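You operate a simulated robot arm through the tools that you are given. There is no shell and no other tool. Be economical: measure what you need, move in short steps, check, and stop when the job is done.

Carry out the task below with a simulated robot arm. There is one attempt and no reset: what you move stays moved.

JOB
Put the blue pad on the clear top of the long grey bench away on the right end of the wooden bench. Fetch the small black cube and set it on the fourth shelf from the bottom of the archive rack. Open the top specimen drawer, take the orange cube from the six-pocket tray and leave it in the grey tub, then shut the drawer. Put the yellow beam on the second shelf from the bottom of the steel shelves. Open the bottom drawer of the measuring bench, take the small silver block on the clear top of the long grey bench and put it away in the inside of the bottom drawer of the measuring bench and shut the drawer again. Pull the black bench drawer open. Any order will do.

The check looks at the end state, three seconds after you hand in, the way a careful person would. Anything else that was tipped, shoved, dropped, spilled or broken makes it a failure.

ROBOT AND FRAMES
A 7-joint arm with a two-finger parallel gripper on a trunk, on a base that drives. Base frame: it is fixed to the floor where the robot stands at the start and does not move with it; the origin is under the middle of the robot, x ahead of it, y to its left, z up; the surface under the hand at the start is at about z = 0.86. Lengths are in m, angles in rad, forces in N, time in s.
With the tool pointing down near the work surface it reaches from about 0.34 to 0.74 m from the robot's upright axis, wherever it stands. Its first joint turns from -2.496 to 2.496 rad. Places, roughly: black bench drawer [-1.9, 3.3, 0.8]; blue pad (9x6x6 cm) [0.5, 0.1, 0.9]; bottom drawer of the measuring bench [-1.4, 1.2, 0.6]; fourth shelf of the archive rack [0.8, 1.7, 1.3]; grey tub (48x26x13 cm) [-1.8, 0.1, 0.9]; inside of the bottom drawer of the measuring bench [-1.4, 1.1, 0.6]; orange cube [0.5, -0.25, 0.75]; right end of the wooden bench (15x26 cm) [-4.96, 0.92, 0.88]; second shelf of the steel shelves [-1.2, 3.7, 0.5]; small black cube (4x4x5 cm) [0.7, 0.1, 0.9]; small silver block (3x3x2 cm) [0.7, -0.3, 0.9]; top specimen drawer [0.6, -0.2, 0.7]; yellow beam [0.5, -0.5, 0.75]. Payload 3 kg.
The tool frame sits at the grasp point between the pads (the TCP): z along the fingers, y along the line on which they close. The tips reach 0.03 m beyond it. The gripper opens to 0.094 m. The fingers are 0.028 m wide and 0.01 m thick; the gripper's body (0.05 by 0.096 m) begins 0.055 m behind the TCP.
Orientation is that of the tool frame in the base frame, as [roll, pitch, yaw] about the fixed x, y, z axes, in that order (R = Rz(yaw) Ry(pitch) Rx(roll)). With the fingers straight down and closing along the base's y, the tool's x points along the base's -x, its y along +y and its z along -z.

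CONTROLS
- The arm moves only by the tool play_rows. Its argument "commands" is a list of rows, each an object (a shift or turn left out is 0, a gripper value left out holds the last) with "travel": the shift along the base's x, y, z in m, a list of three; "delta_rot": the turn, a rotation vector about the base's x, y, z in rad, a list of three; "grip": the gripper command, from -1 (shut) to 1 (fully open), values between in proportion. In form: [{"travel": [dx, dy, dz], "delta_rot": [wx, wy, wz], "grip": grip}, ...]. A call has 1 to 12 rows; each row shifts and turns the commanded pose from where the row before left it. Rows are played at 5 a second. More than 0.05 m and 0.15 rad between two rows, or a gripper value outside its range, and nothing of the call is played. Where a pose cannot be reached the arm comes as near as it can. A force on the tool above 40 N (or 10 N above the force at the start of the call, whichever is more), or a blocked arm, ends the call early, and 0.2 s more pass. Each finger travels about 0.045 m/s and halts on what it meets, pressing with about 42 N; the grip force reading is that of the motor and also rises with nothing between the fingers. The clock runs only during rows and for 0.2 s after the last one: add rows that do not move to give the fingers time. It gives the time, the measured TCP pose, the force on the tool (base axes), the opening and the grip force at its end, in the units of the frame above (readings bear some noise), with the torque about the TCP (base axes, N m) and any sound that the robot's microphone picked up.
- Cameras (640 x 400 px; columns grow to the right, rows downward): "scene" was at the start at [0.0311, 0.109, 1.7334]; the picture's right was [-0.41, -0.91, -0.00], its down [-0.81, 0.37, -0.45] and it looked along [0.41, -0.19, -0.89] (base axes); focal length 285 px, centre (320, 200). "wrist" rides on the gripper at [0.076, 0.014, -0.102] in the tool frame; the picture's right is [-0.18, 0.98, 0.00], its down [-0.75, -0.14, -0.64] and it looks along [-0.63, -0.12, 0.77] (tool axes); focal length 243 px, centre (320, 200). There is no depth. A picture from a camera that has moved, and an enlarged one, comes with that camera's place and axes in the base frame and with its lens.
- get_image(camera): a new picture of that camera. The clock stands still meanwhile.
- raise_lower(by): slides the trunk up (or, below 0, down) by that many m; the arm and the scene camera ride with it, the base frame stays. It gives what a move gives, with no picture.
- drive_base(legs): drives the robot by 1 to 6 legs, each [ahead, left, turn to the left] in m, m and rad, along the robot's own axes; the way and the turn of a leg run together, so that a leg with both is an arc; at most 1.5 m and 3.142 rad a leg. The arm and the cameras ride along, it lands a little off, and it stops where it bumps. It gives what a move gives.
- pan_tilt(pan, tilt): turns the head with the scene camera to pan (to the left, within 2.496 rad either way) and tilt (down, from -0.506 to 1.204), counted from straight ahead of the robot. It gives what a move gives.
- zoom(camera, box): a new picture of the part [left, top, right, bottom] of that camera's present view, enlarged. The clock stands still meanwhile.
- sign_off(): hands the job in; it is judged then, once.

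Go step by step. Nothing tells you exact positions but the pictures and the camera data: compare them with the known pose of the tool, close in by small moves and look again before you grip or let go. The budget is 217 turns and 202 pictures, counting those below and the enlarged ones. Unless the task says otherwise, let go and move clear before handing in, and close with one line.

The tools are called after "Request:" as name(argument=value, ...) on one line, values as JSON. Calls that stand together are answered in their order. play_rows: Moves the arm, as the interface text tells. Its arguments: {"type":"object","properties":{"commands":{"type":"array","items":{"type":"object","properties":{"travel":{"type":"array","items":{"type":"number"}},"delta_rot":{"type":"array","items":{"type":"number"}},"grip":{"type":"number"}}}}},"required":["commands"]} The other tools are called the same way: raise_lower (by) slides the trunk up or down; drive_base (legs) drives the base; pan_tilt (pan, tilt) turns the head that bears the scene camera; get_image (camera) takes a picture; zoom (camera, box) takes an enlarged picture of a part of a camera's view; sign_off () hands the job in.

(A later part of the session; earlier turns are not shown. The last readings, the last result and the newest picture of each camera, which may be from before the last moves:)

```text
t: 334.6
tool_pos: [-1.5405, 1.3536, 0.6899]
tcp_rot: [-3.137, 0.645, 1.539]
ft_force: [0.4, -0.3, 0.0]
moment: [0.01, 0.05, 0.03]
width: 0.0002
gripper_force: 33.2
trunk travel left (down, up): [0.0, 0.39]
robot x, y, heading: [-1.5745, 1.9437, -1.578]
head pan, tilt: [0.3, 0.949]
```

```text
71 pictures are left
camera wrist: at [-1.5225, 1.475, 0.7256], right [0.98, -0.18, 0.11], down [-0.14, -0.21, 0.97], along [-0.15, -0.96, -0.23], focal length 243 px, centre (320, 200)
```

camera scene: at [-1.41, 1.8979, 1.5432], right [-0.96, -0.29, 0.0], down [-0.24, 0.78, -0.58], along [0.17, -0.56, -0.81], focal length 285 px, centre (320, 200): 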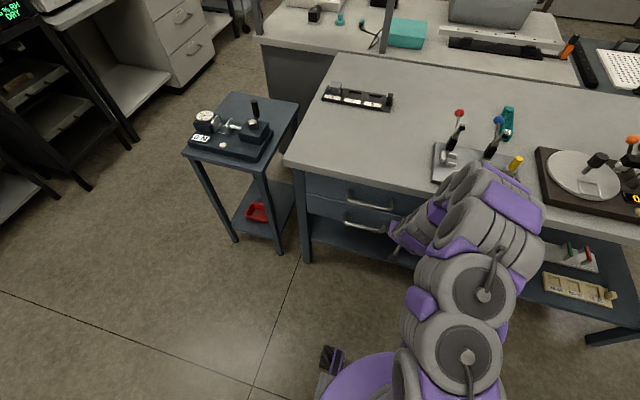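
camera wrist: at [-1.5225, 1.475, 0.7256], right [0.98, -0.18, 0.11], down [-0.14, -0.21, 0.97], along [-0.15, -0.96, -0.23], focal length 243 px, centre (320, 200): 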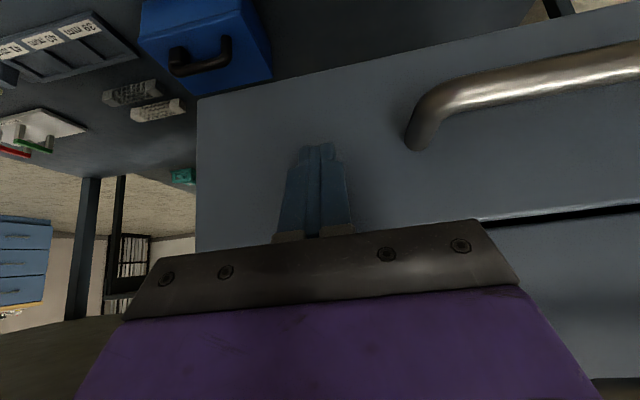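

Nearly flush. I push the last bit until it stops.

Request:
play_rows(commands=[{"travel": [0, -0.006, 0]}, {"travel": [0, -0.006, 0]}, {"travel": [0, -0.005, 0]}, {"travel": [0, -0.005, 0]}, {}])

Request:
get_image(camera="wrist")

Request:
zoom(camera="scene", box=[280, 120, 560, 280])

```text
t: 335.3
tool_pos: [-1.5393, 1.347, 0.6859]
tcp_rot: [-3.141, 0.628, 1.538]
ft_force: [-1.3, 17.1, 5.3]
moment: [0.08, -0.02, -0.04]
width: 0.0
gripper_force: 32.6
trunk travel left (down, up): [0.0, 0.39]
robot x, y, heading: [-1.5707, 1.9464, -1.577]
head pan, tilt: [0.3, 0.949]
stopped in row 3: the force on the tool passed its limit at 44 N (the readings are from after the stop); the commanded pose is now the measured one
```

```text
70 pictures are left
camera wrist: at [-1.5224, 1.4672, 0.7243], right [0.98, -0.18, 0.11], down [-0.15, -0.23, 0.96], along [-0.15, -0.96, -0.25], focal length 243 px, centre (320, 200)
```

wrist: 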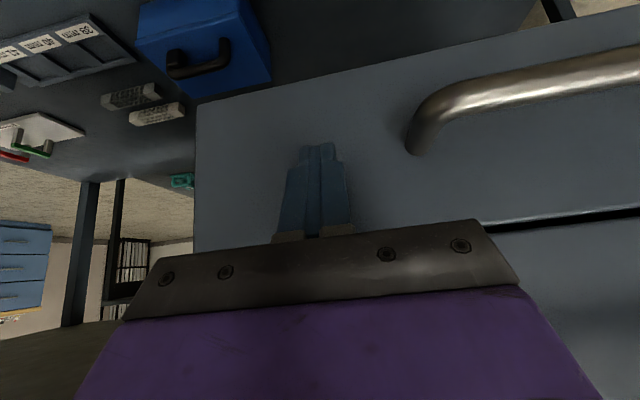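

```text
2.29 times, centred on (420, 200) of scene
camera zoom: at [-1.4113, 1.9012, 1.5435], right [-0.96, -0.29, 0.0], down [-0.24, 0.78, -0.58], along [0.17, -0.56, -0.81], focal length 651 px, centre (91, 200)
```

zoom: 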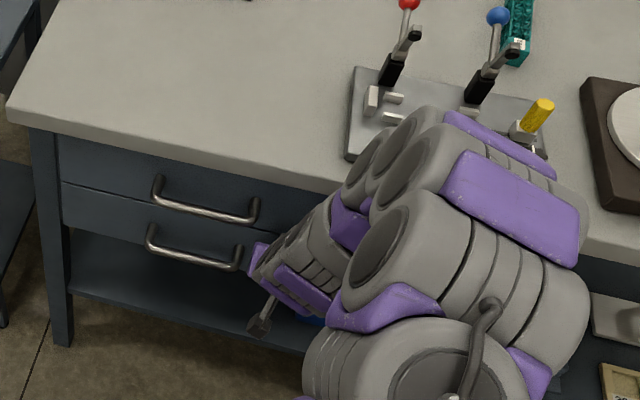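

The bottom drawer is shut flush. I back off, level the hand, and return to the long bench for the yellow beam.

Request:
drive_base(legs=[[-0.25, 0, 0]])

Request:
raise_lower(by=0.2)

Request:
play_rows(commands=[{"travel": [0.02, 0, 0.04], "delta_rot": [0.12, 0, 0]}, {"travel": [0.02, 0.02, 0.04], "delta_rot": [0.12, 0, 0]}, {"travel": [0.02, 0.02, 0.04], "delta_rot": [0.12, 0, 0]}, {"travel": [0.02, 0.02, 0.04], "delta_rot": [0.12, 0, 0]}, {"travel": [0.02, 0.02, 0.04], "delta_rot": [0.14, 0, 0]}, {"travel": [0.02, 0.02, 0.03]}])

Request:
drive_base(legs=[[0, 1.27, 0], [0, 0, 1.575], [0, -1.3, 0], [0, -1.25, 0]])

Request:
pan_tilt(pan=0.1, tilt=0.9)

Request:
get_image(camera="scene")

```text
t: 337.1
tool_pos: [-1.5376, 1.5973, 0.6855]
tcp_rot: [-3.14, 0.632, 1.538]
ft_force: [-0.2, 0.1, 0.7]
moment: [0.0, 0.01, 0.04]
width: 0.0001
gripper_force: 32.7
trunk travel left (down, up): [0.0, 0.39]
robot x, y, heading: [-1.5717, 2.1971, -1.58]
head pan, tilt: [0.3, 0.949]
```

```text
t: 339.3
tool_pos: [-1.5379, 1.5971, 0.8861]
tcp_rot: [-3.139, 0.634, 1.537]
ft_force: [0.0, 0.7, -0.1]
moment: [-0.02, -0.01, 0.0]
width: 0.0003
gripper_force: 33.4
trunk travel left (down, up): [-0.2, 0.19]
robot x, y, heading: [-1.5745, 2.1973, -1.578]
head pan, tilt: [0.3, 0.949]
```

```text
t: 340.7
tool_pos: [-1.4186, 1.7004, 1.1168]
tcp_rot: [-3.118, 0.011, 1.545]
ft_force: [0.5, 0.5, 0.5]
moment: [0.01, 0.02, 0.02]
width: 0.0
gripper_force: 32.6
trunk travel left (down, up): [-0.2, 0.19]
robot x, y, heading: [-1.5731, 2.1942, -1.577]
head pan, tilt: [0.3, 0.949]
```

```text
t: 363.1
tool_pos: [0.2496, -0.2099, 1.1159]
tcp_rot: [-3.118, 0.012, 3.136]
ft_force: [0.0, 0.2, -0.3]
moment: [0.01, -0.02, -0.03]
width: 0.0
gripper_force: 33.0
trunk travel left (down, up): [-0.2, 0.19]
robot x, y, heading: [-0.2483, -0.3716, 0.017]
head pan, tilt: [0.3, 0.949]
```

```text
t: 363.9
tool_pos: [0.2477, -0.2117, 1.1171]
tcp_rot: [-3.12, 0.013, 3.136]
ft_force: [-0.6, -0.2, -0.4]
moment: [0.0, 0.03, 0.02]
width: 0.0001
gripper_force: 32.8
trunk travel left (down, up): [-0.2, 0.19]
robot x, y, heading: [-0.2476, -0.3753, 0.016]
head pan, tilt: [0.099, 0.901]
```

```text
68 pictures are left
camera scene: at [-0.2013, -0.2233, 1.7466], right [0.11, -0.99, 0.0], down [-0.78, -0.09, -0.62], along [0.62, 0.07, -0.79], focal length 285 px, centre (320, 200)
```

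scene: 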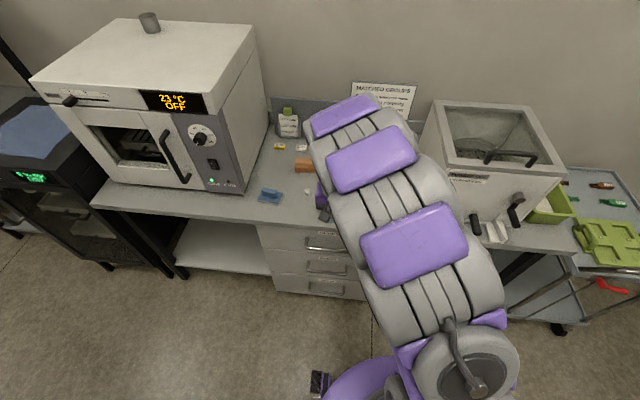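

I drive forward a bit, open, and yaw the tool 90° while moving over the beam.

Request:
drive_base(legs=[[0.2, 0, -0.016]])

Request:
play_rows(commands=[{"travel": [0.005, -0.015, 0], "delta_rot": [0, 0, -0.1428], "grip": 1}, {"travel": [0.005, -0.015, 0], "delta_rot": [0, 0, -0.1428]}, {"travel": [0.005, -0.015, 0], "delta_rot": [0, 0, -0.1428]}, {"travel": [0.005, -0.015, 0], "delta_rot": [0, 0, -0.1428]}, {"travel": [0.005, -0.015, 0], "delta_rot": [0, 0, -0.1428]}, {"travel": [0.005, -0.015, 0], "delta_rot": [0, 0, -0.1428]}, {"travel": [0.005, -0.015, 0], "delta_rot": [0, 0, -0.1428]}, {"travel": [0.005, -0.015, 0], "delta_rot": [0, 0, -0.1428]}, {"travel": [0.005, -0.015, 0], "delta_rot": [0, 0, -0.1428]}, {"travel": [0.005, -0.015, 0], "delta_rot": [0, 0, -0.1428]}, {"travel": [0.005, -0.015, 0], "delta_rot": [0, 0, -0.1428]}])

Request:
get_image(camera="wrist")

Request:
get_image(camera="scene")

```text
t: 365.5
tool_pos: [0.4512, -0.2174, 1.1162]
tcp_rot: [-3.122, 0.011, 3.122]
ft_force: [-0.9, -0.2, 0.0]
moment: [0.0, 0.03, -0.01]
width: 0.0
gripper_force: 33.2
trunk travel left (down, up): [-0.2, 0.19]
robot x, y, heading: [-0.0482, -0.3749, -0.003]
head pan, tilt: [0.099, 0.901]
```

```text
t: 367.9
tool_pos: [0.5042, -0.3844, 1.1181]
tcp_rot: [-3.122, 0.017, 1.551]
ft_force: [-0.2, -0.2, -0.2]
moment: [0.01, -0.01, -0.01]
width: 0.0943
gripper_force: 0.0
trunk travel left (down, up): [-0.2, 0.19]
robot x, y, heading: [-0.0471, -0.3769, -0.001]
head pan, tilt: [0.099, 0.901]
```

```text
67 pictures are left
camera wrist: at [0.5219, -0.3081, 1.2189], right [0.98, -0.21, -0.02], down [-0.14, -0.74, 0.66], along [-0.15, -0.64, -0.75], focal length 243 px, centre (320, 200)
```

wrist: 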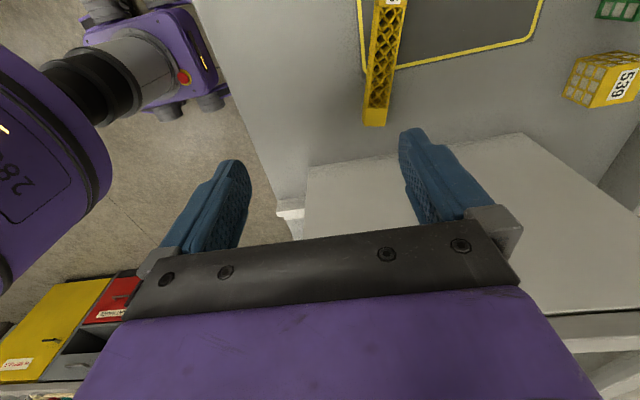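

```text
66 pictures are left
camera scene: at [0.0017, -0.2266, 1.7469], right [0.1, -1.0, 0.0], down [-0.78, -0.08, -0.62], along [0.62, 0.06, -0.79], focal length 285 px, centre (320, 200)
```

scene: 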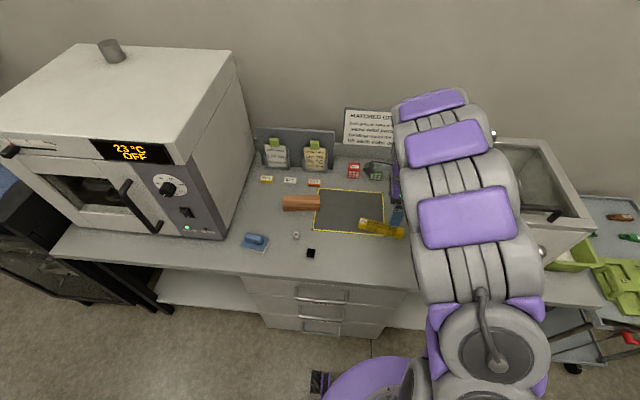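

The beam's centre is about (0.569,-0.39), skewed ~15° from y. I align yaw and descend partway.

Request:
play_rows(commands=[{"travel": [0.02, -0.002, -0.035], "delta_rot": [0, 0, -0.09]}, {"travel": [0.02, -0.002, -0.035], "delta_rot": [0, 0, -0.09]}, {"travel": [0.02, -0.002, -0.035], "delta_rot": [0, 0, -0.08]}, {"travel": [0.005, 0, -0.035]}, {"travel": [0, 0, -0.015]}, {}])

Request:
get_image(camera="wrist")

Request:
zoom(camera="scene", box=[320, 160, 440, 260])

```text
t: 369.3
tool_pos: [0.5691, -0.3915, 0.9626]
tcp_rot: [-3.122, 0.015, 1.292]
ft_force: [0.4, 0.3, 0.4]
moment: [0.0, 0.01, -0.02]
width: 0.0941
gripper_force: 0.1
trunk travel left (down, up): [-0.2, 0.19]
robot x, y, heading: [-0.0473, -0.373, -0.0]
head pan, tilt: [0.099, 0.901]
```

```text
65 pictures are left
camera wrist: at [0.6057, -0.3209, 1.064], right [0.89, -0.45, -0.02], down [-0.33, -0.68, 0.66], along [-0.3, -0.58, -0.75], focal length 243 px, centre (320, 200)
```

wrist: 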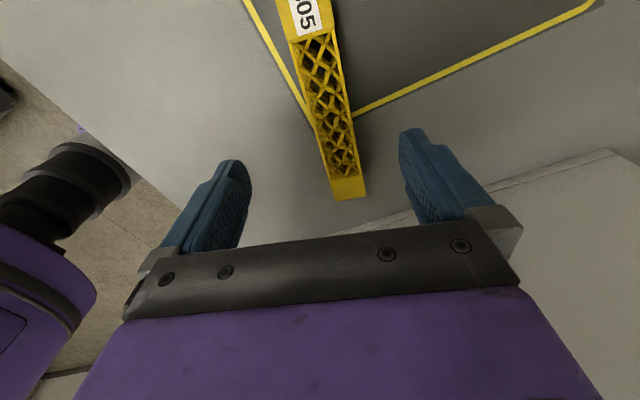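

```text
4.00 times, centred on (380, 210) of scene
camera zoom: at [0.0022, -0.2264, 1.7469], right [0.1, -1.0, 0.0], down [-0.78, -0.08, -0.62], along [0.62, 0.06, -0.79], focal length 1139 px, centre (80, 160)
```

zoom: 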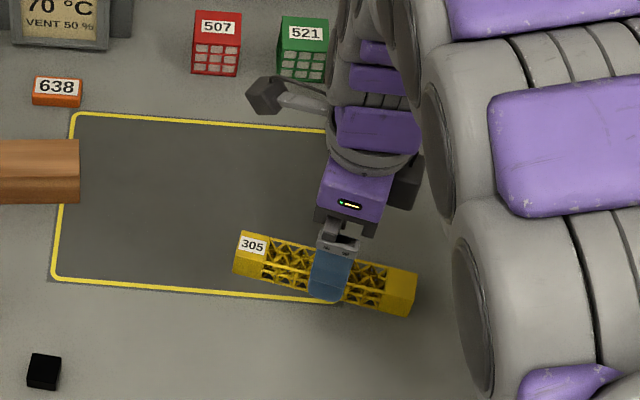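

Aligned within a few degrees. I shift +7 mm in x, descend and grip.

Request:
play_rows(commands=[{"travel": [0.007, 0.001, -0.03]}, {"travel": [0, 0, -0.03]}, {"travel": [0, 0, -0.006]}, {"grip": 0}, {"grip": -0.3}, {"grip": -1}, {}, {}, {}, {}])

Request:
get_image(camera="wrist")

```text
t: 371.5
tool_pos: [0.5749, -0.3898, 0.8957]
tcp_rot: [-3.123, 0.016, 1.291]
ft_force: [-0.1, 0.3, 0.3]
moment: [0.02, 0.05, 0.02]
width: 0.0289
gripper_force: 41.4
trunk travel left (down, up): [-0.2, 0.19]
robot x, y, heading: [-0.0456, -0.3722, 0.002]
head pan, tilt: [0.099, 0.901]
```

```text
63 pictures are left
camera wrist: at [0.6123, -0.3208, 0.9975], right [0.89, -0.45, -0.02], down [-0.33, -0.68, 0.66], along [-0.31, -0.58, -0.75], focal length 243 px, centre (320, 200)
```

wrist: 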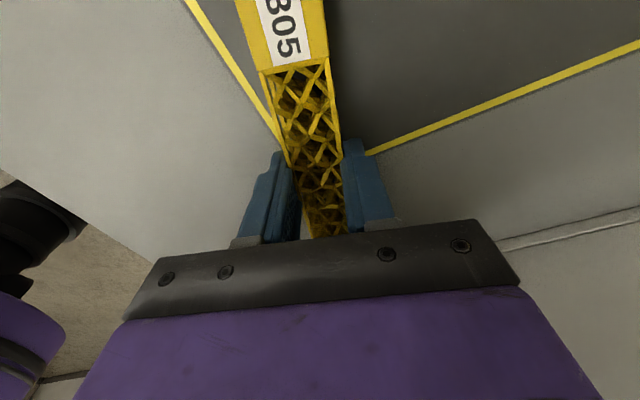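

Gripped at 29 mm. I lift slowly, square the yaw, back out and tuck the hand.

Request:
play_rows(commands=[{"travel": [0, 0, 0.006]}, {"travel": [0, 0, 0.012]}, {"travel": [0, 0, 0.02]}, {"travel": [0, 0, 0.02]}, {"travel": [0, 0, 0.02]}, {"travel": [-0.01, 0, 0.02], "delta_rot": [0, 0, 0.07]}, {"travel": [-0.01, 0, 0.02], "delta_rot": [0, 0, 0.07]}, {"travel": [-0.02, 0, 0.02], "delta_rot": [0, 0, 0.07]}, {"travel": [-0.02, 0, 0.02], "delta_rot": [0, 0, 0.07]}, {"travel": [-0.02, 0, 0.02]}, {"travel": [-0.02, 0, 0.02]}, {"travel": [-0.01, 0, 0.01]}])

Request:
drive_base(legs=[[-0.24, 0, 0]])

Request:
play_rows(commands=[{"travel": [-0.01, 0.01, 0]}, {"travel": [-0.02, 0.01, 0]}, {"travel": [-0.02, 0.01, 0]}, {"travel": [-0.01, 0.01, 0]}])

Request:
get_image(camera="wrist")

```text
t: 374.1
tool_pos: [0.4652, -0.3907, 1.1046]
tcp_rot: [-3.122, 0.016, 1.572]
ft_force: [0.3, 0.4, -0.8]
moment: [-0.02, 0.02, 0.02]
width: 0.029
gripper_force: 42.0
trunk travel left (down, up): [-0.2, 0.19]
robot x, y, heading: [-0.0464, -0.3737, -0.001]
head pan, tilt: [0.099, 0.901]
```

```text
t: 375.8
tool_pos: [0.2275, -0.3903, 1.1039]
tcp_rot: [-3.123, 0.016, 1.571]
ft_force: [0.3, 0.0, -0.8]
moment: [0.0, -0.02, -0.01]
width: 0.0289
gripper_force: 42.4
trunk travel left (down, up): [-0.2, 0.19]
robot x, y, heading: [-0.2866, -0.3732, -0.0]
head pan, tilt: [0.099, 0.901]
```

```text
t: 376.8
tool_pos: [0.1668, -0.3484, 1.1046]
tcp_rot: [-3.124, 0.015, 1.573]
ft_force: [0.1, -0.6, -0.8]
moment: [0.0, -0.05, 0.0]
width: 0.0289
gripper_force: 41.9
trunk travel left (down, up): [-0.2, 0.19]
robot x, y, heading: [-0.2839, -0.3707, 0.002]
head pan, tilt: [0.099, 0.901]
```

```text
62 pictures are left
camera wrist: at [0.1809, -0.2719, 1.2073], right [0.98, -0.18, -0.01], down [-0.13, -0.74, 0.66], along [-0.13, -0.64, -0.75], focal length 243 px, centre (320, 200)
```

wrist: 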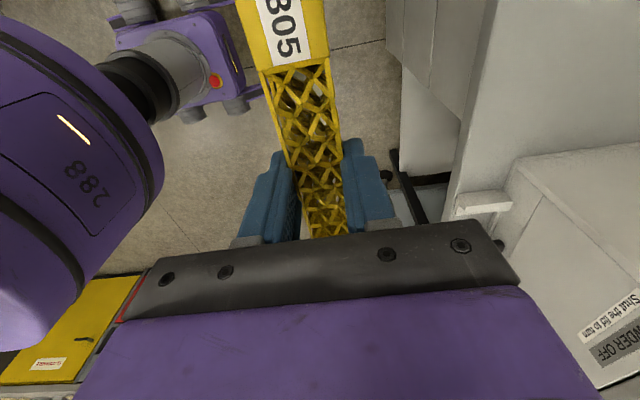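

The beam is firmly held. I drive north past the rack and turn west to face the steel shelves.

Request:
drive_base(legs=[[0, 1.3, 0], [0, 1.4, 0], [0, 0, 3.14]])

Request:
drive_base(legs=[[0, -1.3, 0]])

Request:
pan_tilt(pan=0.0, tilt=0.7)

Request:
get_image(camera="scene")

```text
t: 397.2
tool_pos: [-0.7061, 2.3039, 1.1055]
tcp_rot: [-3.123, 0.015, -1.591]
ft_force: [-0.8, 0.4, -0.2]
moment: [-0.02, 0.0, -0.02]
width: 0.0288
gripper_force: 41.7
trunk travel left (down, up): [-0.2, 0.19]
robot x, y, heading: [-0.2519, 2.3188, 3.124]
head pan, tilt: [0.099, 0.901]
```

```text
t: 403.8
tool_pos: [-0.6749, 3.6148, 1.1068]
tcp_rot: [-3.125, 0.015, -1.597]
ft_force: [-0.2, -0.3, -0.9]
moment: [0.04, -0.02, 0.01]
width: 0.0288
gripper_force: 42.1
trunk travel left (down, up): [-0.2, 0.19]
robot x, y, heading: [-0.2262, 3.6229, 3.114]
head pan, tilt: [0.099, 0.901]
```

```text
t: 404.5
tool_pos: [-0.6742, 3.6134, 1.1071]
tcp_rot: [-3.126, 0.015, -1.595]
ft_force: [1.0, -0.3, -0.5]
moment: [-0.01, -0.05, -0.02]
width: 0.0287
gripper_force: 42.2
trunk travel left (down, up): [-0.2, 0.19]
robot x, y, heading: [-0.2234, 3.6234, 3.116]
head pan, tilt: [0.0, 0.7]
```

```text
61 pictures are left
camera scene: at [-0.287, 3.4835, 1.7629], right [0.03, 1.0, 0.0], down [0.65, -0.02, -0.76], along [-0.76, 0.02, -0.65], focal length 285 px, centre (320, 200)
```

scene: 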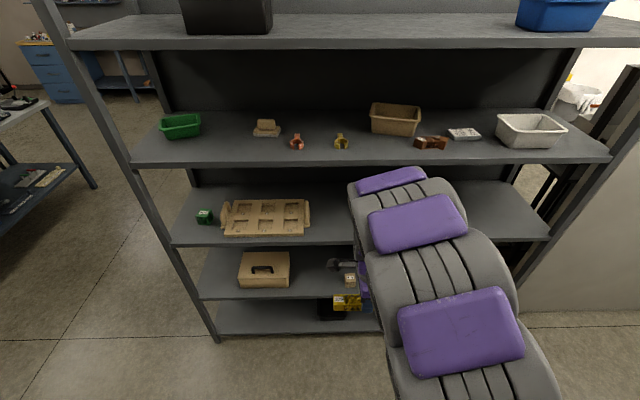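

Shelf 2 (z≈0.5) has a toolbox at left and small parts near the middle; I shift right to see the rest of it.

Request:
drive_base(legs=[[0, -0.5, 0.02]])

Request:
get_image(camera="scene")

```text
t: 407.5
tool_pos: [-0.6652, 4.0927, 1.1059]
tcp_rot: [-3.124, 0.023, -1.572]
ft_force: [0.0, -0.9, -0.7]
moment: [0.06, -0.02, 0.02]
width: 0.0288
gripper_force: 42.0
trunk travel left (down, up): [-0.2, 0.19]
robot x, y, heading: [-0.2119, 4.1221, 3.135]
head pan, tilt: [0.0, 0.7]
```

```text
60 pictures are left
camera scene: at [-0.2766, 3.96, 1.7614], right [0.01, 1.0, 0.01], down [0.65, 0.01, -0.76], along [-0.76, 0.01, -0.65], focal length 285 px, centre (320, 200)
```

scene: 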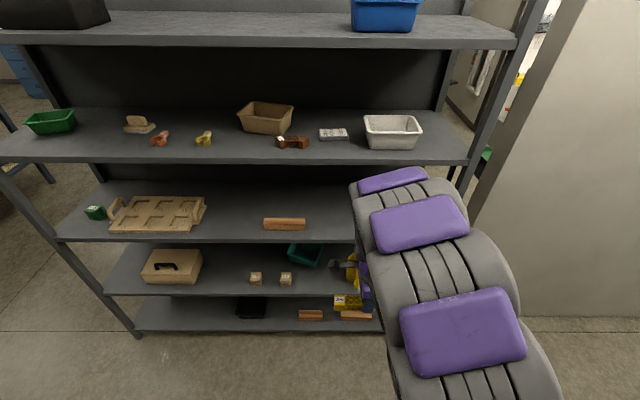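

Shelf 2 is free between the toolbox (ends y≈3.375) and the two small cubes (from y≈3.63): I'll place at y≈3.505. Move there, tilt the hand forward and lower.

Request:
drive_base(legs=[[0, 0.59, 0.006]])

Request:
play_rows(commands=[{"travel": [-0.02, 0, 0], "delta_rot": [0, 0.08, 0]}, {"travel": [-0.02, 0, 0], "delta_rot": [0, 0.1, 0]}, {"travel": [-0.02, 0, 0], "delta_rot": [0, 0.1, 0]}, {"travel": [-0.02, 0, 0], "delta_rot": [0, 0.1, 0]}, {"travel": [-0.02, 0, 0], "delta_rot": [0, 0.1, 0]}, {}])

Request:
raise_lower(by=-0.2)

Request:
get_image(camera="scene")

```text
t: 410.8
tool_pos: [-0.6678, 3.5083, 1.1073]
tcp_rot: [-3.127, 0.016, -1.57]
ft_force: [-0.3, -0.4, -1.4]
moment: [0.02, 0.02, -0.03]
width: 0.0288
gripper_force: 41.9
trunk travel left (down, up): [-0.2, 0.19]
robot x, y, heading: [-0.2205, 3.5307, 3.139]
head pan, tilt: [0.0, 0.7]
```

```text
t: 412.2
tool_pos: [-0.7677, 3.512, 1.1084]
tcp_rot: [2.676, 0.008, -1.574]
ft_force: [-0.5, -0.7, -0.3]
moment: [0.02, 0.02, -0.01]
width: 0.0291
gripper_force: 41.7
trunk travel left (down, up): [-0.2, 0.19]
robot x, y, heading: [-0.2195, 3.5299, 3.142]
head pan, tilt: [0.0, 0.7]
```

```text
t: 414.4
tool_pos: [-0.7667, 3.5144, 0.9076]
tcp_rot: [2.675, 0.008, -1.576]
ft_force: [0.3, 0.2, -0.8]
moment: [0.01, 0.0, -0.01]
width: 0.0291
gripper_force: 42.0
trunk travel left (down, up): [0.0, 0.39]
robot x, y, heading: [-0.2177, 3.5291, 3.138]
head pan, tilt: [0.0, 0.7]
```

```text
59 pictures are left
camera scene: at [-0.2787, 3.3867, 1.5631], right [0.0, 1.0, 0.0], down [0.65, 0.0, -0.76], along [-0.76, 0.0, -0.65], focal length 285 px, centre (320, 200)
```

scene: 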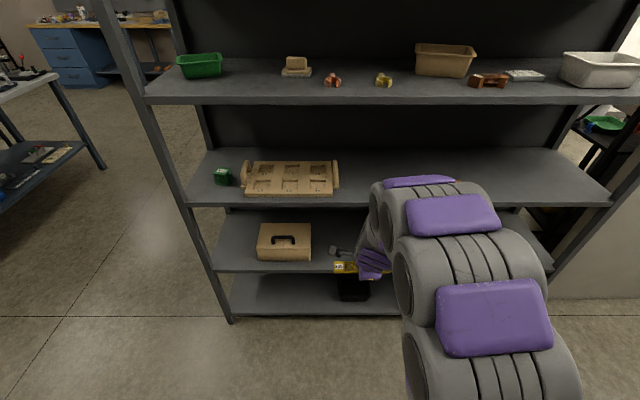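

I lower the hand to 0.60 in front of the shelves.

Request:
play_rows(commands=[{"travel": [0, 0, -0.015]}, {"travel": [0, 0, -0.027]}, {"travel": [0, 0, -0.027]}, {"travel": [0, 0, -0.027]}, {"travel": [0, 0, -0.027]}, {"travel": [0, 0, -0.027]}, {"travel": [0, 0, -0.027]}, {"travel": [0, 0, -0.027]}, {"travel": [0, 0, -0.027]}, {"travel": [0, 0, -0.027]}, {"travel": [0, 0, -0.027]}, {"travel": [0, 0, -0.02]}])

Request:
get_image(camera="wrist")

Request:
zoom(camera="scene", box=[200, 180, 440, 340])

```text
t: 417.0
tool_pos: [-0.7667, 3.5157, 0.6021]
tcp_rot: [2.676, 0.011, -1.575]
ft_force: [-0.1, -0.2, -0.3]
moment: [0.0, 0.0, 0.04]
width: 0.0289
gripper_force: 41.6
trunk travel left (down, up): [0.0, 0.39]
robot x, y, heading: [-0.2225, 3.5316, 3.141]
head pan, tilt: [0.0, 0.7]
```

```text
58 pictures are left
camera wrist: at [-0.7349, 3.4372, 0.6996], right [-0.88, 0.18, 0.44], down [0.42, 0.75, 0.52], along [-0.23, 0.64, -0.73], focal length 243 px, centre (320, 200)
```

wrist: 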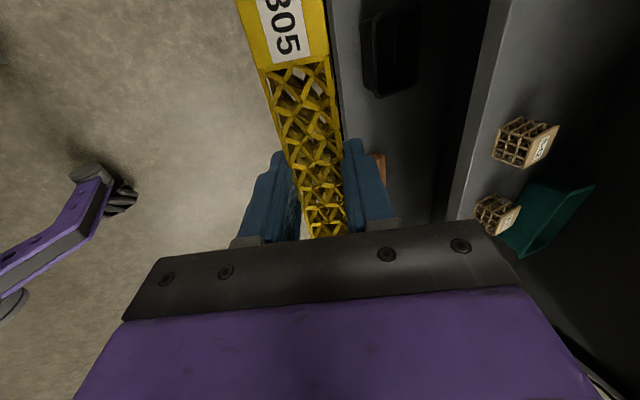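

```text
2.50 times, centred on (320, 260) of scene
camera zoom: at [-0.2797, 3.386, 1.5629], right [0.0, 1.0, 0.0], down [0.65, 0.0, -0.76], along [-0.76, 0.0, -0.65], focal length 712 px, centre (320, 50)
```

zoom: 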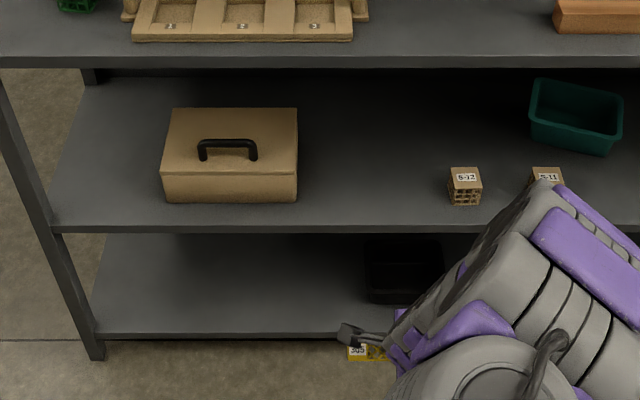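

Edge is at x≈-1.045, z≈0.504; gap centre y≈3.49. I drive in 0.2 and check clearance.

Request:
play_rows(commands=[{"travel": [0, -0.012, 0.005]}, {"travel": [0, -0.012, 0.005]}])

Request:
drive_base(legs=[[0.2, 0, 0]])

Request:
play_rows(commands=[{"travel": [-0.012, 0, 0]}, {"travel": [-0.02, 0, 0]}, {"travel": [-0.02, 0, 0]}, {"travel": [-0.02, 0, 0]}, {"travel": [-0.02, 0, 0]}, {"travel": [-0.02, 0, 0]}, {"travel": [-0.012, 0, 0]}, {}])

Request:
get_image(camera="wrist")

Request:
get_image(camera="scene")

```text
t: 417.6
tool_pos: [-0.766, 3.4901, 0.613]
tcp_rot: [2.677, 0.009, -1.576]
ft_force: [-0.5, 0.8, -0.3]
moment: [0.0, -0.01, -0.01]
width: 0.0288
gripper_force: 41.8
trunk travel left (down, up): [0.0, 0.39]
robot x, y, heading: [-0.2182, 3.5318, 3.144]
head pan, tilt: [0.0, 0.7]
```

```text
t: 419.2
tool_pos: [-0.9656, 3.4907, 0.6128]
tcp_rot: [2.678, 0.008, -1.575]
ft_force: [0.6, -0.3, -1.1]
moment: [0.0, 0.01, -0.01]
width: 0.029
gripper_force: 41.4
trunk travel left (down, up): [0.0, 0.39]
robot x, y, heading: [-0.4203, 3.5302, 3.137]
head pan, tilt: [0.0, 0.7]
```

```text
t: 421.0
tool_pos: [-1.0893, 3.4903, 0.6131]
tcp_rot: [2.674, 0.009, -1.573]
ft_force: [0.4, -0.1, -1.1]
moment: [0.0, -0.03, 0.0]
width: 0.0291
gripper_force: 41.7
trunk travel left (down, up): [0.0, 0.39]
robot x, y, heading: [-0.4152, 3.5277, 3.137]
head pan, tilt: [0.0, 0.7]
```

```text
56 pictures are left
camera wrist: at [-1.0568, 3.4129, 0.711], right [-0.88, 0.18, 0.44], down [0.42, 0.75, 0.52], along [-0.24, 0.64, -0.73], focal length 243 px, centre (320, 200)
```

wrist: 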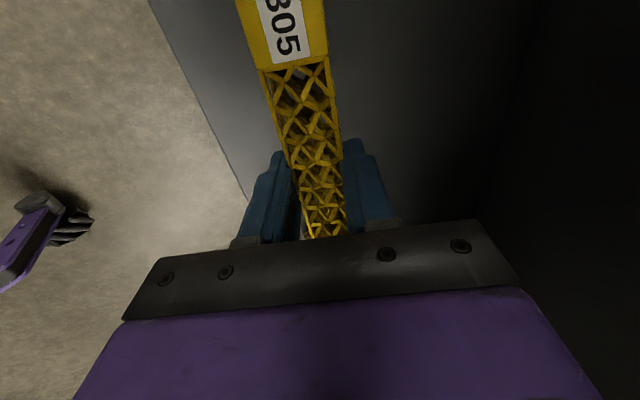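

```text
55 pictures are left
camera scene: at [-0.4795, 3.3863, 1.5629], right [0.0, 1.0, 0.0], down [0.65, 0.0, -0.76], along [-0.76, 0.0, -0.65], focal length 285 px, centre (320, 200)
```

scene: 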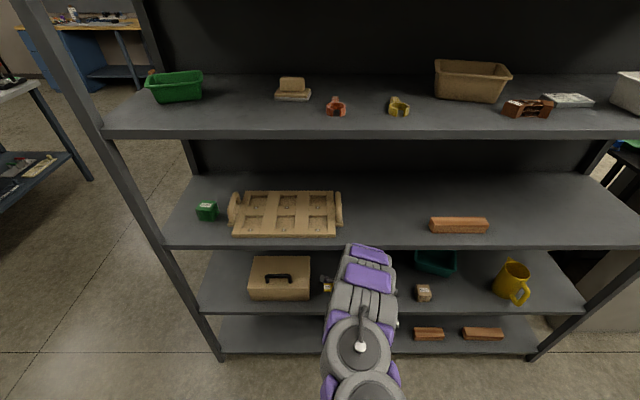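

In position under shelf 3. Quick close look before lowering.

Request:
zoom(camera="scene", box=[230, 220, 470, 380])

Request:
play_rows(commands=[{"travel": [0, 0, -0.015]}, {"travel": [0, 0, -0.02]}, {"travel": [0, 0, -0.015]}, {"travel": [0, 0, -0.008]}, {"travel": [0, 0, -0.006]}, {"travel": [0, 0, -0.005]}, {"travel": [0, 0, -0.004]}, {}])

Request:
get_image(camera="wrist")

```text
2.50 times, centred on (350, 300) of scene
camera zoom: at [-0.4795, 3.3863, 1.5629], right [0.0, 1.0, 0.0], down [0.65, 0.0, -0.76], along [-0.76, 0.0, -0.65], focal length 712 px, centre (245, -50)
```

zoom: 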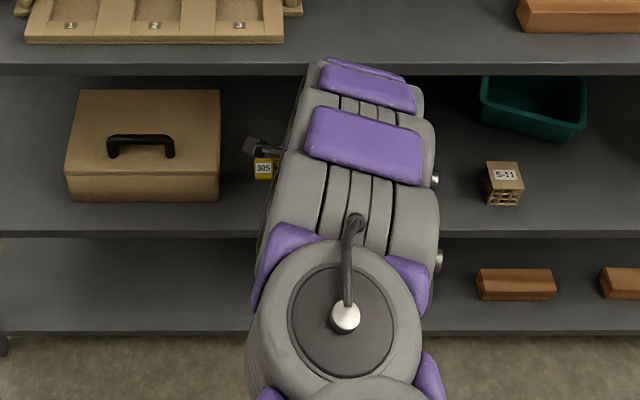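

```text
t: 422.8
tool_pos: [-1.0897, 3.4904, 0.5404]
tcp_rot: [2.676, 0.009, -1.573]
ft_force: [-0.7, 0.5, 0.0]
moment: [-0.01, 0.01, -0.02]
width: 0.0286
gripper_force: 41.5
trunk travel left (down, up): [0.0, 0.39]
robot x, y, heading: [-0.4202, 3.5277, 3.137]
head pan, tilt: [0.0, 0.7]
```

```text
53 pictures are left
camera wrist: at [-1.0567, 3.4126, 0.6379], right [-0.88, 0.18, 0.44], down [0.42, 0.75, 0.52], along [-0.24, 0.64, -0.73], focal length 243 px, centre (320, 200)
```

wrist: 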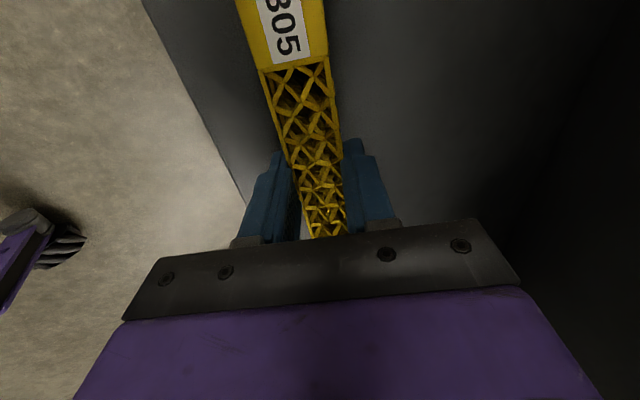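

No contact yet; a few more millimetres.

Request:
play_rows(commands=[{"travel": [0, 0, -0.005]}, {"travel": [0, 0, -0.005]}, {"travel": [0, 0, -0.005]}, {}])

```text
t: 423.4
tool_pos: [-1.0901, 3.4901, 0.5383]
tcp_rot: [2.665, 0.008, -1.575]
ft_force: [17.0, -0.8, 32.9]
moment: [0.22, -0.68, 0.1]
width: 0.0288
gripper_force: 41.7
trunk travel left (down, up): [0.0, 0.39]
robot x, y, heading: [-0.4162, 3.5303, 3.134]
head pan, tilt: [0.0, 0.7]
stopped in row 2: the force on the tool passed its limit at 43 N (the readings are from after the stop); the commanded pose is now the measured one
```

Contact. I ease up 5 mm and release, then withdraw along the tool axis.

Request:
play_rows(commands=[{"travel": [0, 0, 0.005]}, {"grip": -0.2}, {}, {}, {"travel": [0.004, 0, 0.01], "grip": 0.3}, {"travel": [0.01, 0, 0.02]}, {"travel": [0.012, 0, 0.025]}, {}])

Request:
get_image(camera="wrist")

```text
t: 425.1
tool_pos: [-1.0658, 3.489, 0.5947]
tcp_rot: [2.666, 0.01, -1.575]
ft_force: [0.2, 0.5, 0.2]
moment: [-0.04, -0.01, 0.01]
width: 0.0611
gripper_force: 0.1
trunk travel left (down, up): [0.0, 0.39]
robot x, y, heading: [-0.4177, 3.529, 3.14]
head pan, tilt: [0.0, 0.7]
```

```text
52 pictures are left
camera wrist: at [-1.0325, 3.4124, 0.6927], right [-0.87, 0.18, 0.45], down [0.42, 0.75, 0.51], along [-0.24, 0.64, -0.73], focal length 243 px, centre (320, 200)
```

wrist: 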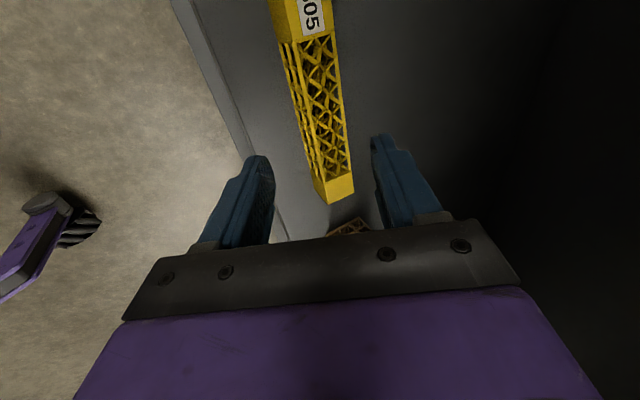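

The beam rests on shelf 2. I pull out and check.

Request:
play_rows(commands=[{"travel": [0.02, 0, 0.015]}, {"travel": [0.04, 0, 0.005]}, {"travel": [0.04, 0, 0]}, {"travel": [0.04, 0, 0]}, {"travel": [0.03, 0, 0]}])

Request:
drive_base(legs=[[-0.2, 0, 0]])

Request:
raise_lower(by=0.2)

Request:
zoom(camera="scene", box=[180, 180, 480, 380])

```text
t: 426.4
tool_pos: [-0.8965, 3.4914, 0.6167]
tcp_rot: [2.665, 0.009, -1.575]
ft_force: [0.7, -0.3, 0.2]
moment: [0.02, 0.02, 0.02]
width: 0.0609
gripper_force: 0.1
trunk travel left (down, up): [0.0, 0.39]
robot x, y, heading: [-0.418, 3.5303, 3.136]
head pan, tilt: [0.0, 0.7]
```

```text
t: 427.9
tool_pos: [-0.6968, 3.489, 0.6156]
tcp_rot: [2.669, 0.008, -1.574]
ft_force: [0.5, 0.3, -0.1]
moment: [-0.01, 0.02, 0.01]
width: 0.061
gripper_force: 0.0
trunk travel left (down, up): [0.0, 0.39]
robot x, y, heading: [-0.2212, 3.5299, 3.138]
head pan, tilt: [0.0, 0.7]
```

```text
t: 430.1
tool_pos: [-0.6946, 3.4902, 0.8163]
tcp_rot: [2.668, 0.008, -1.576]
ft_force: [-0.5, -1.1, -0.3]
moment: [0.01, -0.04, -0.01]
width: 0.061
gripper_force: 0.0
trunk travel left (down, up): [-0.2, 0.19]
robot x, y, heading: [-0.2203, 3.5306, 3.142]
head pan, tilt: [0.0, 0.7]
```

```text
2.00 times, centred on (330, 280) of scene
camera zoom: at [-0.2801, 3.3865, 1.7629], right [0.0, 1.0, 0.0], down [0.65, 0.0, -0.76], along [-0.76, 0.0, -0.65], focal length 570 px, centre (300, 40)
```

zoom: 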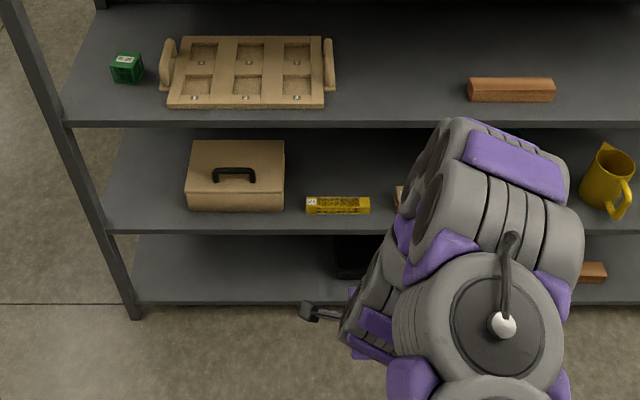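

The yellow beam lies on the second shelf. I level the hand, turn back east and drive south for the blue pad.

Request:
play_rows(commands=[{"travel": [0.005, 0, 0.04], "delta_rot": [0, -0.12, 0]}, {"travel": [0.005, 0, 0.04], "delta_rot": [0, -0.12, 0]}, {"travel": [0.005, 0, 0.04], "delta_rot": [0, -0.12, 0]}, {"travel": [0.005, 0, 0.04], "delta_rot": [0, -0.1, 0]}, {"travel": [0.01, 0, 0.04]}, {"travel": [0.02, 0, 0.04]}, {"travel": [0, 0, 0.04]}])

Request:
drive_base(legs=[[0, 0, -3.14], [-0.05, -1.2, 0], [0, -1.2, 0], [0, -1.14, 0]])

Request:
pan_tilt(pan=0.1, tilt=0.9)

Request:
get_image(camera="scene")

```text
t: 431.7
tool_pos: [-0.6445, 3.4914, 1.0971]
tcp_rot: [3.127, 0.011, -1.57]
ft_force: [0.2, -0.1, -0.4]
moment: [-0.03, 0.0, 0.01]
width: 0.0614
gripper_force: 0.1
trunk travel left (down, up): [-0.2, 0.19]
robot x, y, heading: [-0.2208, 3.5309, 3.142]
head pan, tilt: [0.0, 0.7]
```

```text
t: 456.2
tool_pos: [0.1156, 0.0232, 1.0944]
tcp_rot: [3.127, 0.01, 1.552]
ft_force: [0.3, -0.5, 0.3]
moment: [0.03, 0.0, 0.0]
width: 0.0611
gripper_force: 0.0
trunk travel left (down, up): [-0.2, 0.19]
robot x, y, heading: [-0.31, -0.008, -0.018]
head pan, tilt: [0.0, 0.7]
```

```text
t: 456.9
tool_pos: [0.1156, 0.0234, 1.0958]
tcp_rot: [3.127, 0.009, 1.551]
ft_force: [1.0, 0.6, 0.4]
moment: [-0.01, -0.02, 0.04]
width: 0.0611
gripper_force: 0.1
trunk travel left (down, up): [-0.2, 0.19]
robot x, y, heading: [-0.3118, -0.0067, -0.025]
head pan, tilt: [0.099, 0.901]
```

```text
50 pictures are left
camera scene: at [-0.2592, 0.1399, 1.7469], right [0.08, -1.0, 0.0], down [-0.78, -0.06, -0.62], along [0.62, 0.05, -0.78], focal length 285 px, centre (320, 200)
```

scene: 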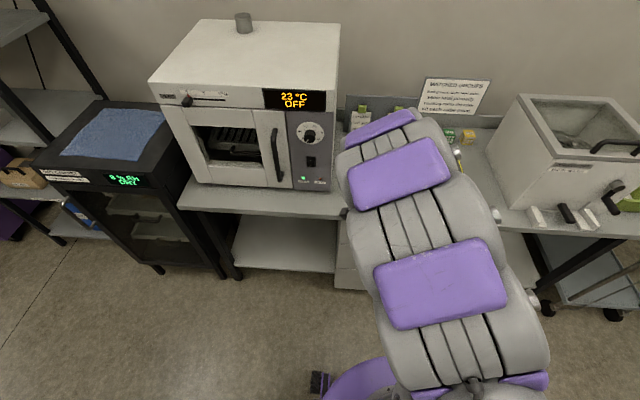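

I drive forward with the hand kept right of the oven, then measure the pad.

Request:
play_rows(commands=[{"travel": [0, -0.02, 0]}, {"travel": [0, -0.02, 0], "grip": 0.6}])

Request:
drive_base(legs=[[0.26, 0, 0.022]])

Request:
get_image(camera="wrist")

Request:
get_image(camera="scene")

```text
t: 457.6
tool_pos: [0.1155, -0.0171, 1.095]
tcp_rot: [3.125, 0.008, 1.552]
ft_force: [0.3, -0.4, -0.5]
moment: [0.02, 0.0, 0.0]
width: 0.0752
gripper_force: 0.2
trunk travel left (down, up): [-0.2, 0.19]
robot x, y, heading: [-0.3108, -0.0049, -0.016]
head pan, tilt: [0.099, 0.901]
```

```text
t: 459.4
tool_pos: [0.3774, -0.0088, 1.0943]
tcp_rot: [3.126, 0.01, 1.575]
ft_force: [0.5, 0.8, 0.3]
moment: [0.0, 0.03, 0.01]
width: 0.0753
gripper_force: 0.1
trunk travel left (down, up): [-0.2, 0.19]
robot x, y, heading: [-0.047, -0.0089, 0.007]
head pan, tilt: [0.099, 0.901]
```

```text
49 pictures are left
camera wrist: at [0.3889, 0.0682, 1.1977], right [0.98, -0.18, 0.02], down [-0.15, -0.75, 0.65], along [-0.1, -0.64, -0.76], focal length 243 px, centre (320, 200)
```

wrist: 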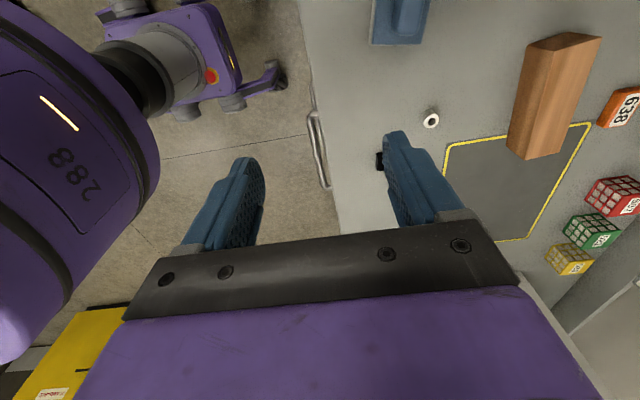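

```text
48 pictures are left
camera scene: at [-0.001, 0.1375, 1.7469], right [0.1, -0.99, 0.0], down [-0.78, -0.08, -0.62], along [0.62, 0.06, -0.79], focal length 285 px, centre (320, 200)
```

scene: 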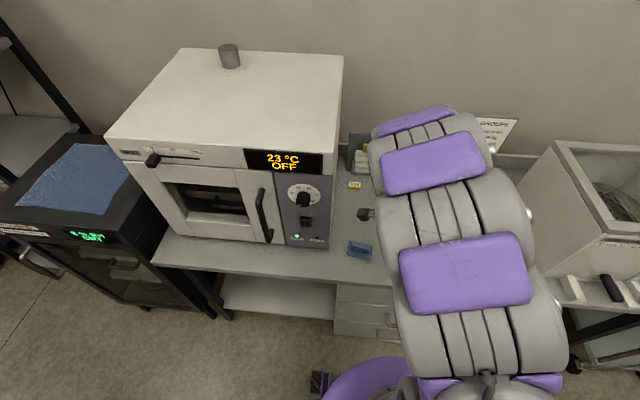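

Request:
zoom(camera="scene", box=[270, 200, 410, 290])

Request:
zoom(camera="wrist", box=[340, 0, 480, 100])

```text
4.44 times, centred on (340, 245) of scene
camera zoom: at [-0.001, 0.1375, 1.7469], right [0.1, -0.99, 0.0], down [-0.78, -0.08, -0.62], along [0.62, 0.06, -0.79], focal length 1266 px, centre (231, 0)
```

zoom: 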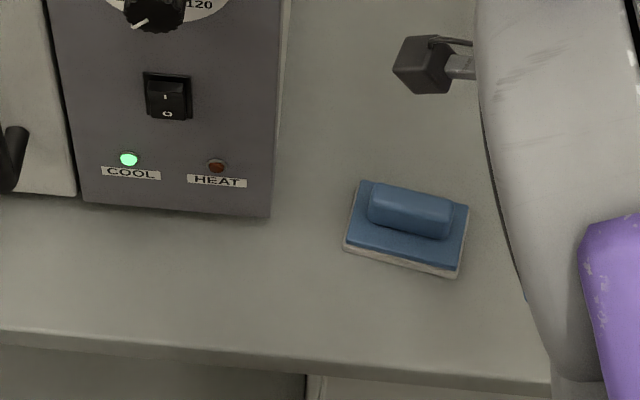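

```text
4.00 times, centred on (410, 50) of wrist
camera zoom: at [0.3889, 0.0682, 1.1977], right [0.98, -0.18, 0.02], down [-0.15, -0.75, 0.65], along [-0.1, -0.64, -0.76], focal length 970 px, centre (-40, 800)
```

zoom: 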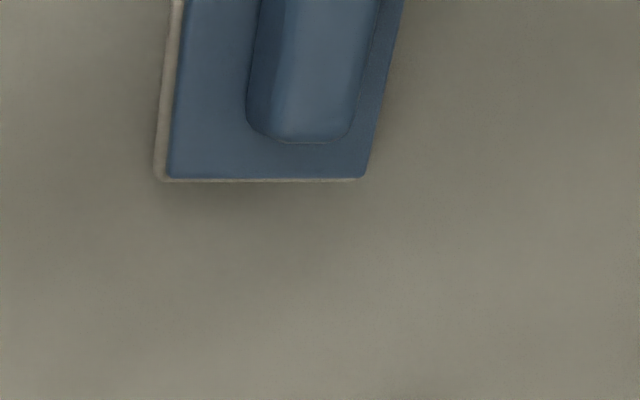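

Pad ridge centre is at about (0.471,0.050); I'll grip the ridge slightly right of centre (y≈0.037) to keep the camera clear of the oven corner. Moving above it.

Request:
play_rows(commands=[{"travel": [0.03, 0.005, -0.02], "delta_rot": [0, 0, -0.05]}, {"travel": [0.03, 0.01, -0.03], "delta_rot": [0, 0, -0.05]}, {"travel": [0.03, 0.015, -0.03]}, {"travel": [0.004, 0.015, -0.02]}, {}])

Request:
get_image(camera="wrist")

Request:
zoom(camera="scene", box=[270, 180, 430, 290])

```text
t: 460.6
tool_pos: [0.4698, 0.0363, 0.9955]
tcp_rot: [3.126, 0.009, 1.475]
ft_force: [0.0, -0.4, -0.9]
moment: [0.01, 0.02, 0.0]
width: 0.0752
gripper_force: 0.0
trunk travel left (down, up): [-0.2, 0.19]
robot x, y, heading: [-0.0509, -0.0051, 0.007]
head pan, tilt: [0.099, 0.901]
```

```text
45 pictures are left
camera wrist: at [0.4883, 0.1126, 1.0978], right [0.96, -0.28, 0.02], down [-0.22, -0.73, 0.65], along [-0.17, -0.62, -0.76], focal length 243 px, centre (320, 200)
```

wrist: 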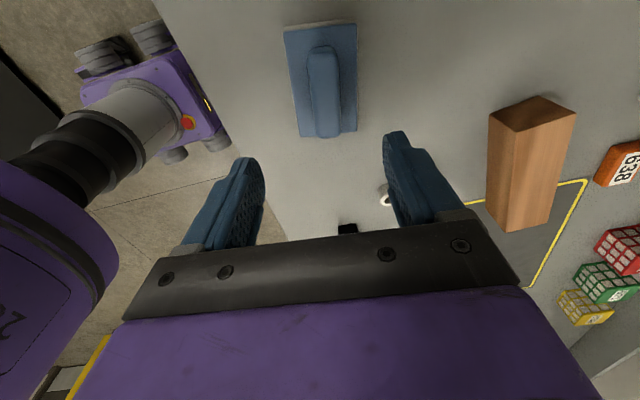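

```text
3.64 times, centred on (350, 235) of scene
camera zoom: at [-0.0012, 0.1389, 1.7468], right [0.1, -0.99, 0.0], down [-0.78, -0.08, -0.62], along [0.62, 0.06, -0.79], focal length 1036 px, centre (211, 73)
```

zoom: 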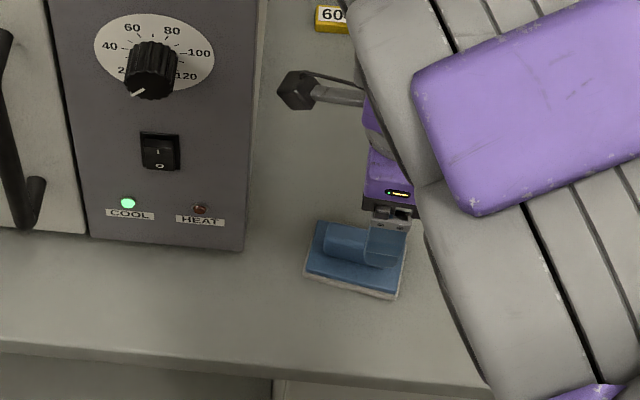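

Ridge centre refined to y≈0.055. I shift slightly and descend onto it.

Request:
play_rows(commands=[{"travel": [0.004, 0.008, -0.03]}, {"travel": [0, 0, -0.025]}, {"travel": [0, 0, -0.012]}, {}])

Request:
get_image(camera="wrist")

```text
t: 461.6
tool_pos: [0.4725, 0.0458, 0.9299]
tcp_rot: [3.127, 0.01, 1.478]
ft_force: [0.3, -0.5, 0.1]
moment: [0.05, 0.01, 0.03]
width: 0.0751
gripper_force: 0.0
trunk travel left (down, up): [-0.2, 0.19]
robot x, y, heading: [-0.0508, -0.0085, 0.006]
head pan, tilt: [0.099, 0.901]
```

```text
43 pictures are left
camera wrist: at [0.4922, 0.1207, 1.0313], right [0.96, -0.28, 0.02], down [-0.22, -0.73, 0.65], along [-0.17, -0.63, -0.76], focal length 243 px, centre (320, 200)
```

wrist: 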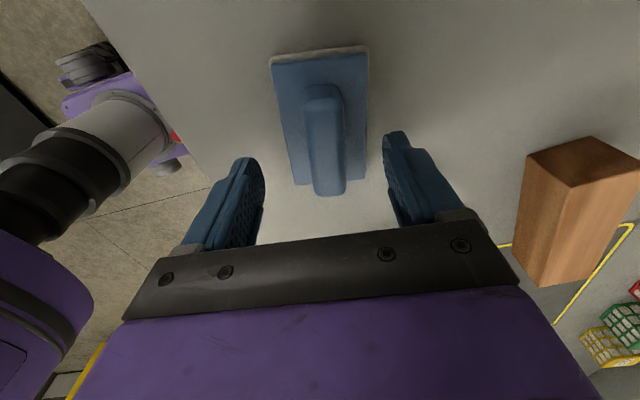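

Fingers straddle the ridge. I go 8 mm lower and close.

Request:
play_rows(commands=[{"travel": [0, 0, -0.005]}, {"travel": [0, 0, -0.004]}, {"grip": 0}, {"grip": -0.4}, {"grip": -1}, {}, {}, {}])

Request:
get_image(camera="wrist")

```text
t: 463.4
tool_pos: [0.473, 0.0453, 0.9202]
tcp_rot: [3.126, 0.008, 1.476]
ft_force: [-0.9, -0.8, 2.9]
moment: [0.11, 0.16, 0.02]
width: 0.0209
gripper_force: 42.2
trunk travel left (down, up): [-0.2, 0.19]
robot x, y, heading: [-0.052, -0.0071, 0.004]
head pan, tilt: [0.099, 0.901]
```

```text
42 pictures are left
camera wrist: at [0.4925, 0.1203, 1.0224], right [0.96, -0.28, 0.02], down [-0.22, -0.73, 0.65], along [-0.17, -0.63, -0.76], focal length 243 px, centre (320, 200)
```

wrist: 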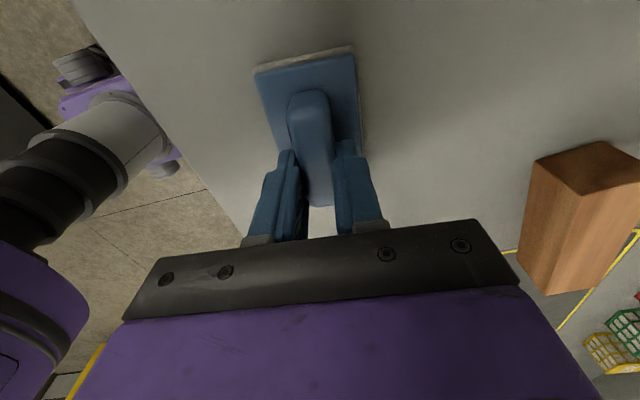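

Ridge gripped at 21 mm. I lift slowly and check.

Request:
play_rows(commands=[{"travel": [0, 0, 0.005]}, {"travel": [0, 0, 0.008]}, {"travel": [0, 0, 0.012]}, {"travel": [0, 0, 0.015]}, {"travel": [0, -0.005, 0.02]}, {"travel": [0, -0.01, 0.02]}, {"travel": [-0.01, -0.01, 0.02]}, {"travel": [-0.02, 0, 0.02]}, {"travel": [-0.02, 0, 0.02]}, {"travel": [-0.02, 0, 0.02]}, {"travel": [-0.02, 0, 0.015]}, {}])

Request:
get_image(camera="wrist")

```text
t: 466.0
tool_pos: [0.3842, 0.0213, 1.0948]
tcp_rot: [3.125, 0.009, 1.475]
ft_force: [-0.3, 0.3, 0.2]
moment: [0.02, 0.01, 0.01]
width: 0.0207
gripper_force: 41.3
trunk travel left (down, up): [-0.2, 0.19]
robot x, y, heading: [-0.0495, -0.0076, 0.0]
head pan, tilt: [0.099, 0.901]
```

```text
41 pictures are left
camera wrist: at [0.4032, 0.0961, 1.1974], right [0.96, -0.28, 0.02], down [-0.22, -0.73, 0.65], along [-0.17, -0.63, -0.76], focal length 243 px, centre (320, 200)
```

wrist: 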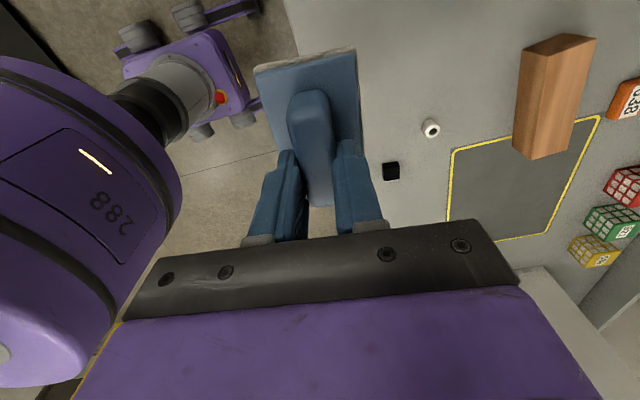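

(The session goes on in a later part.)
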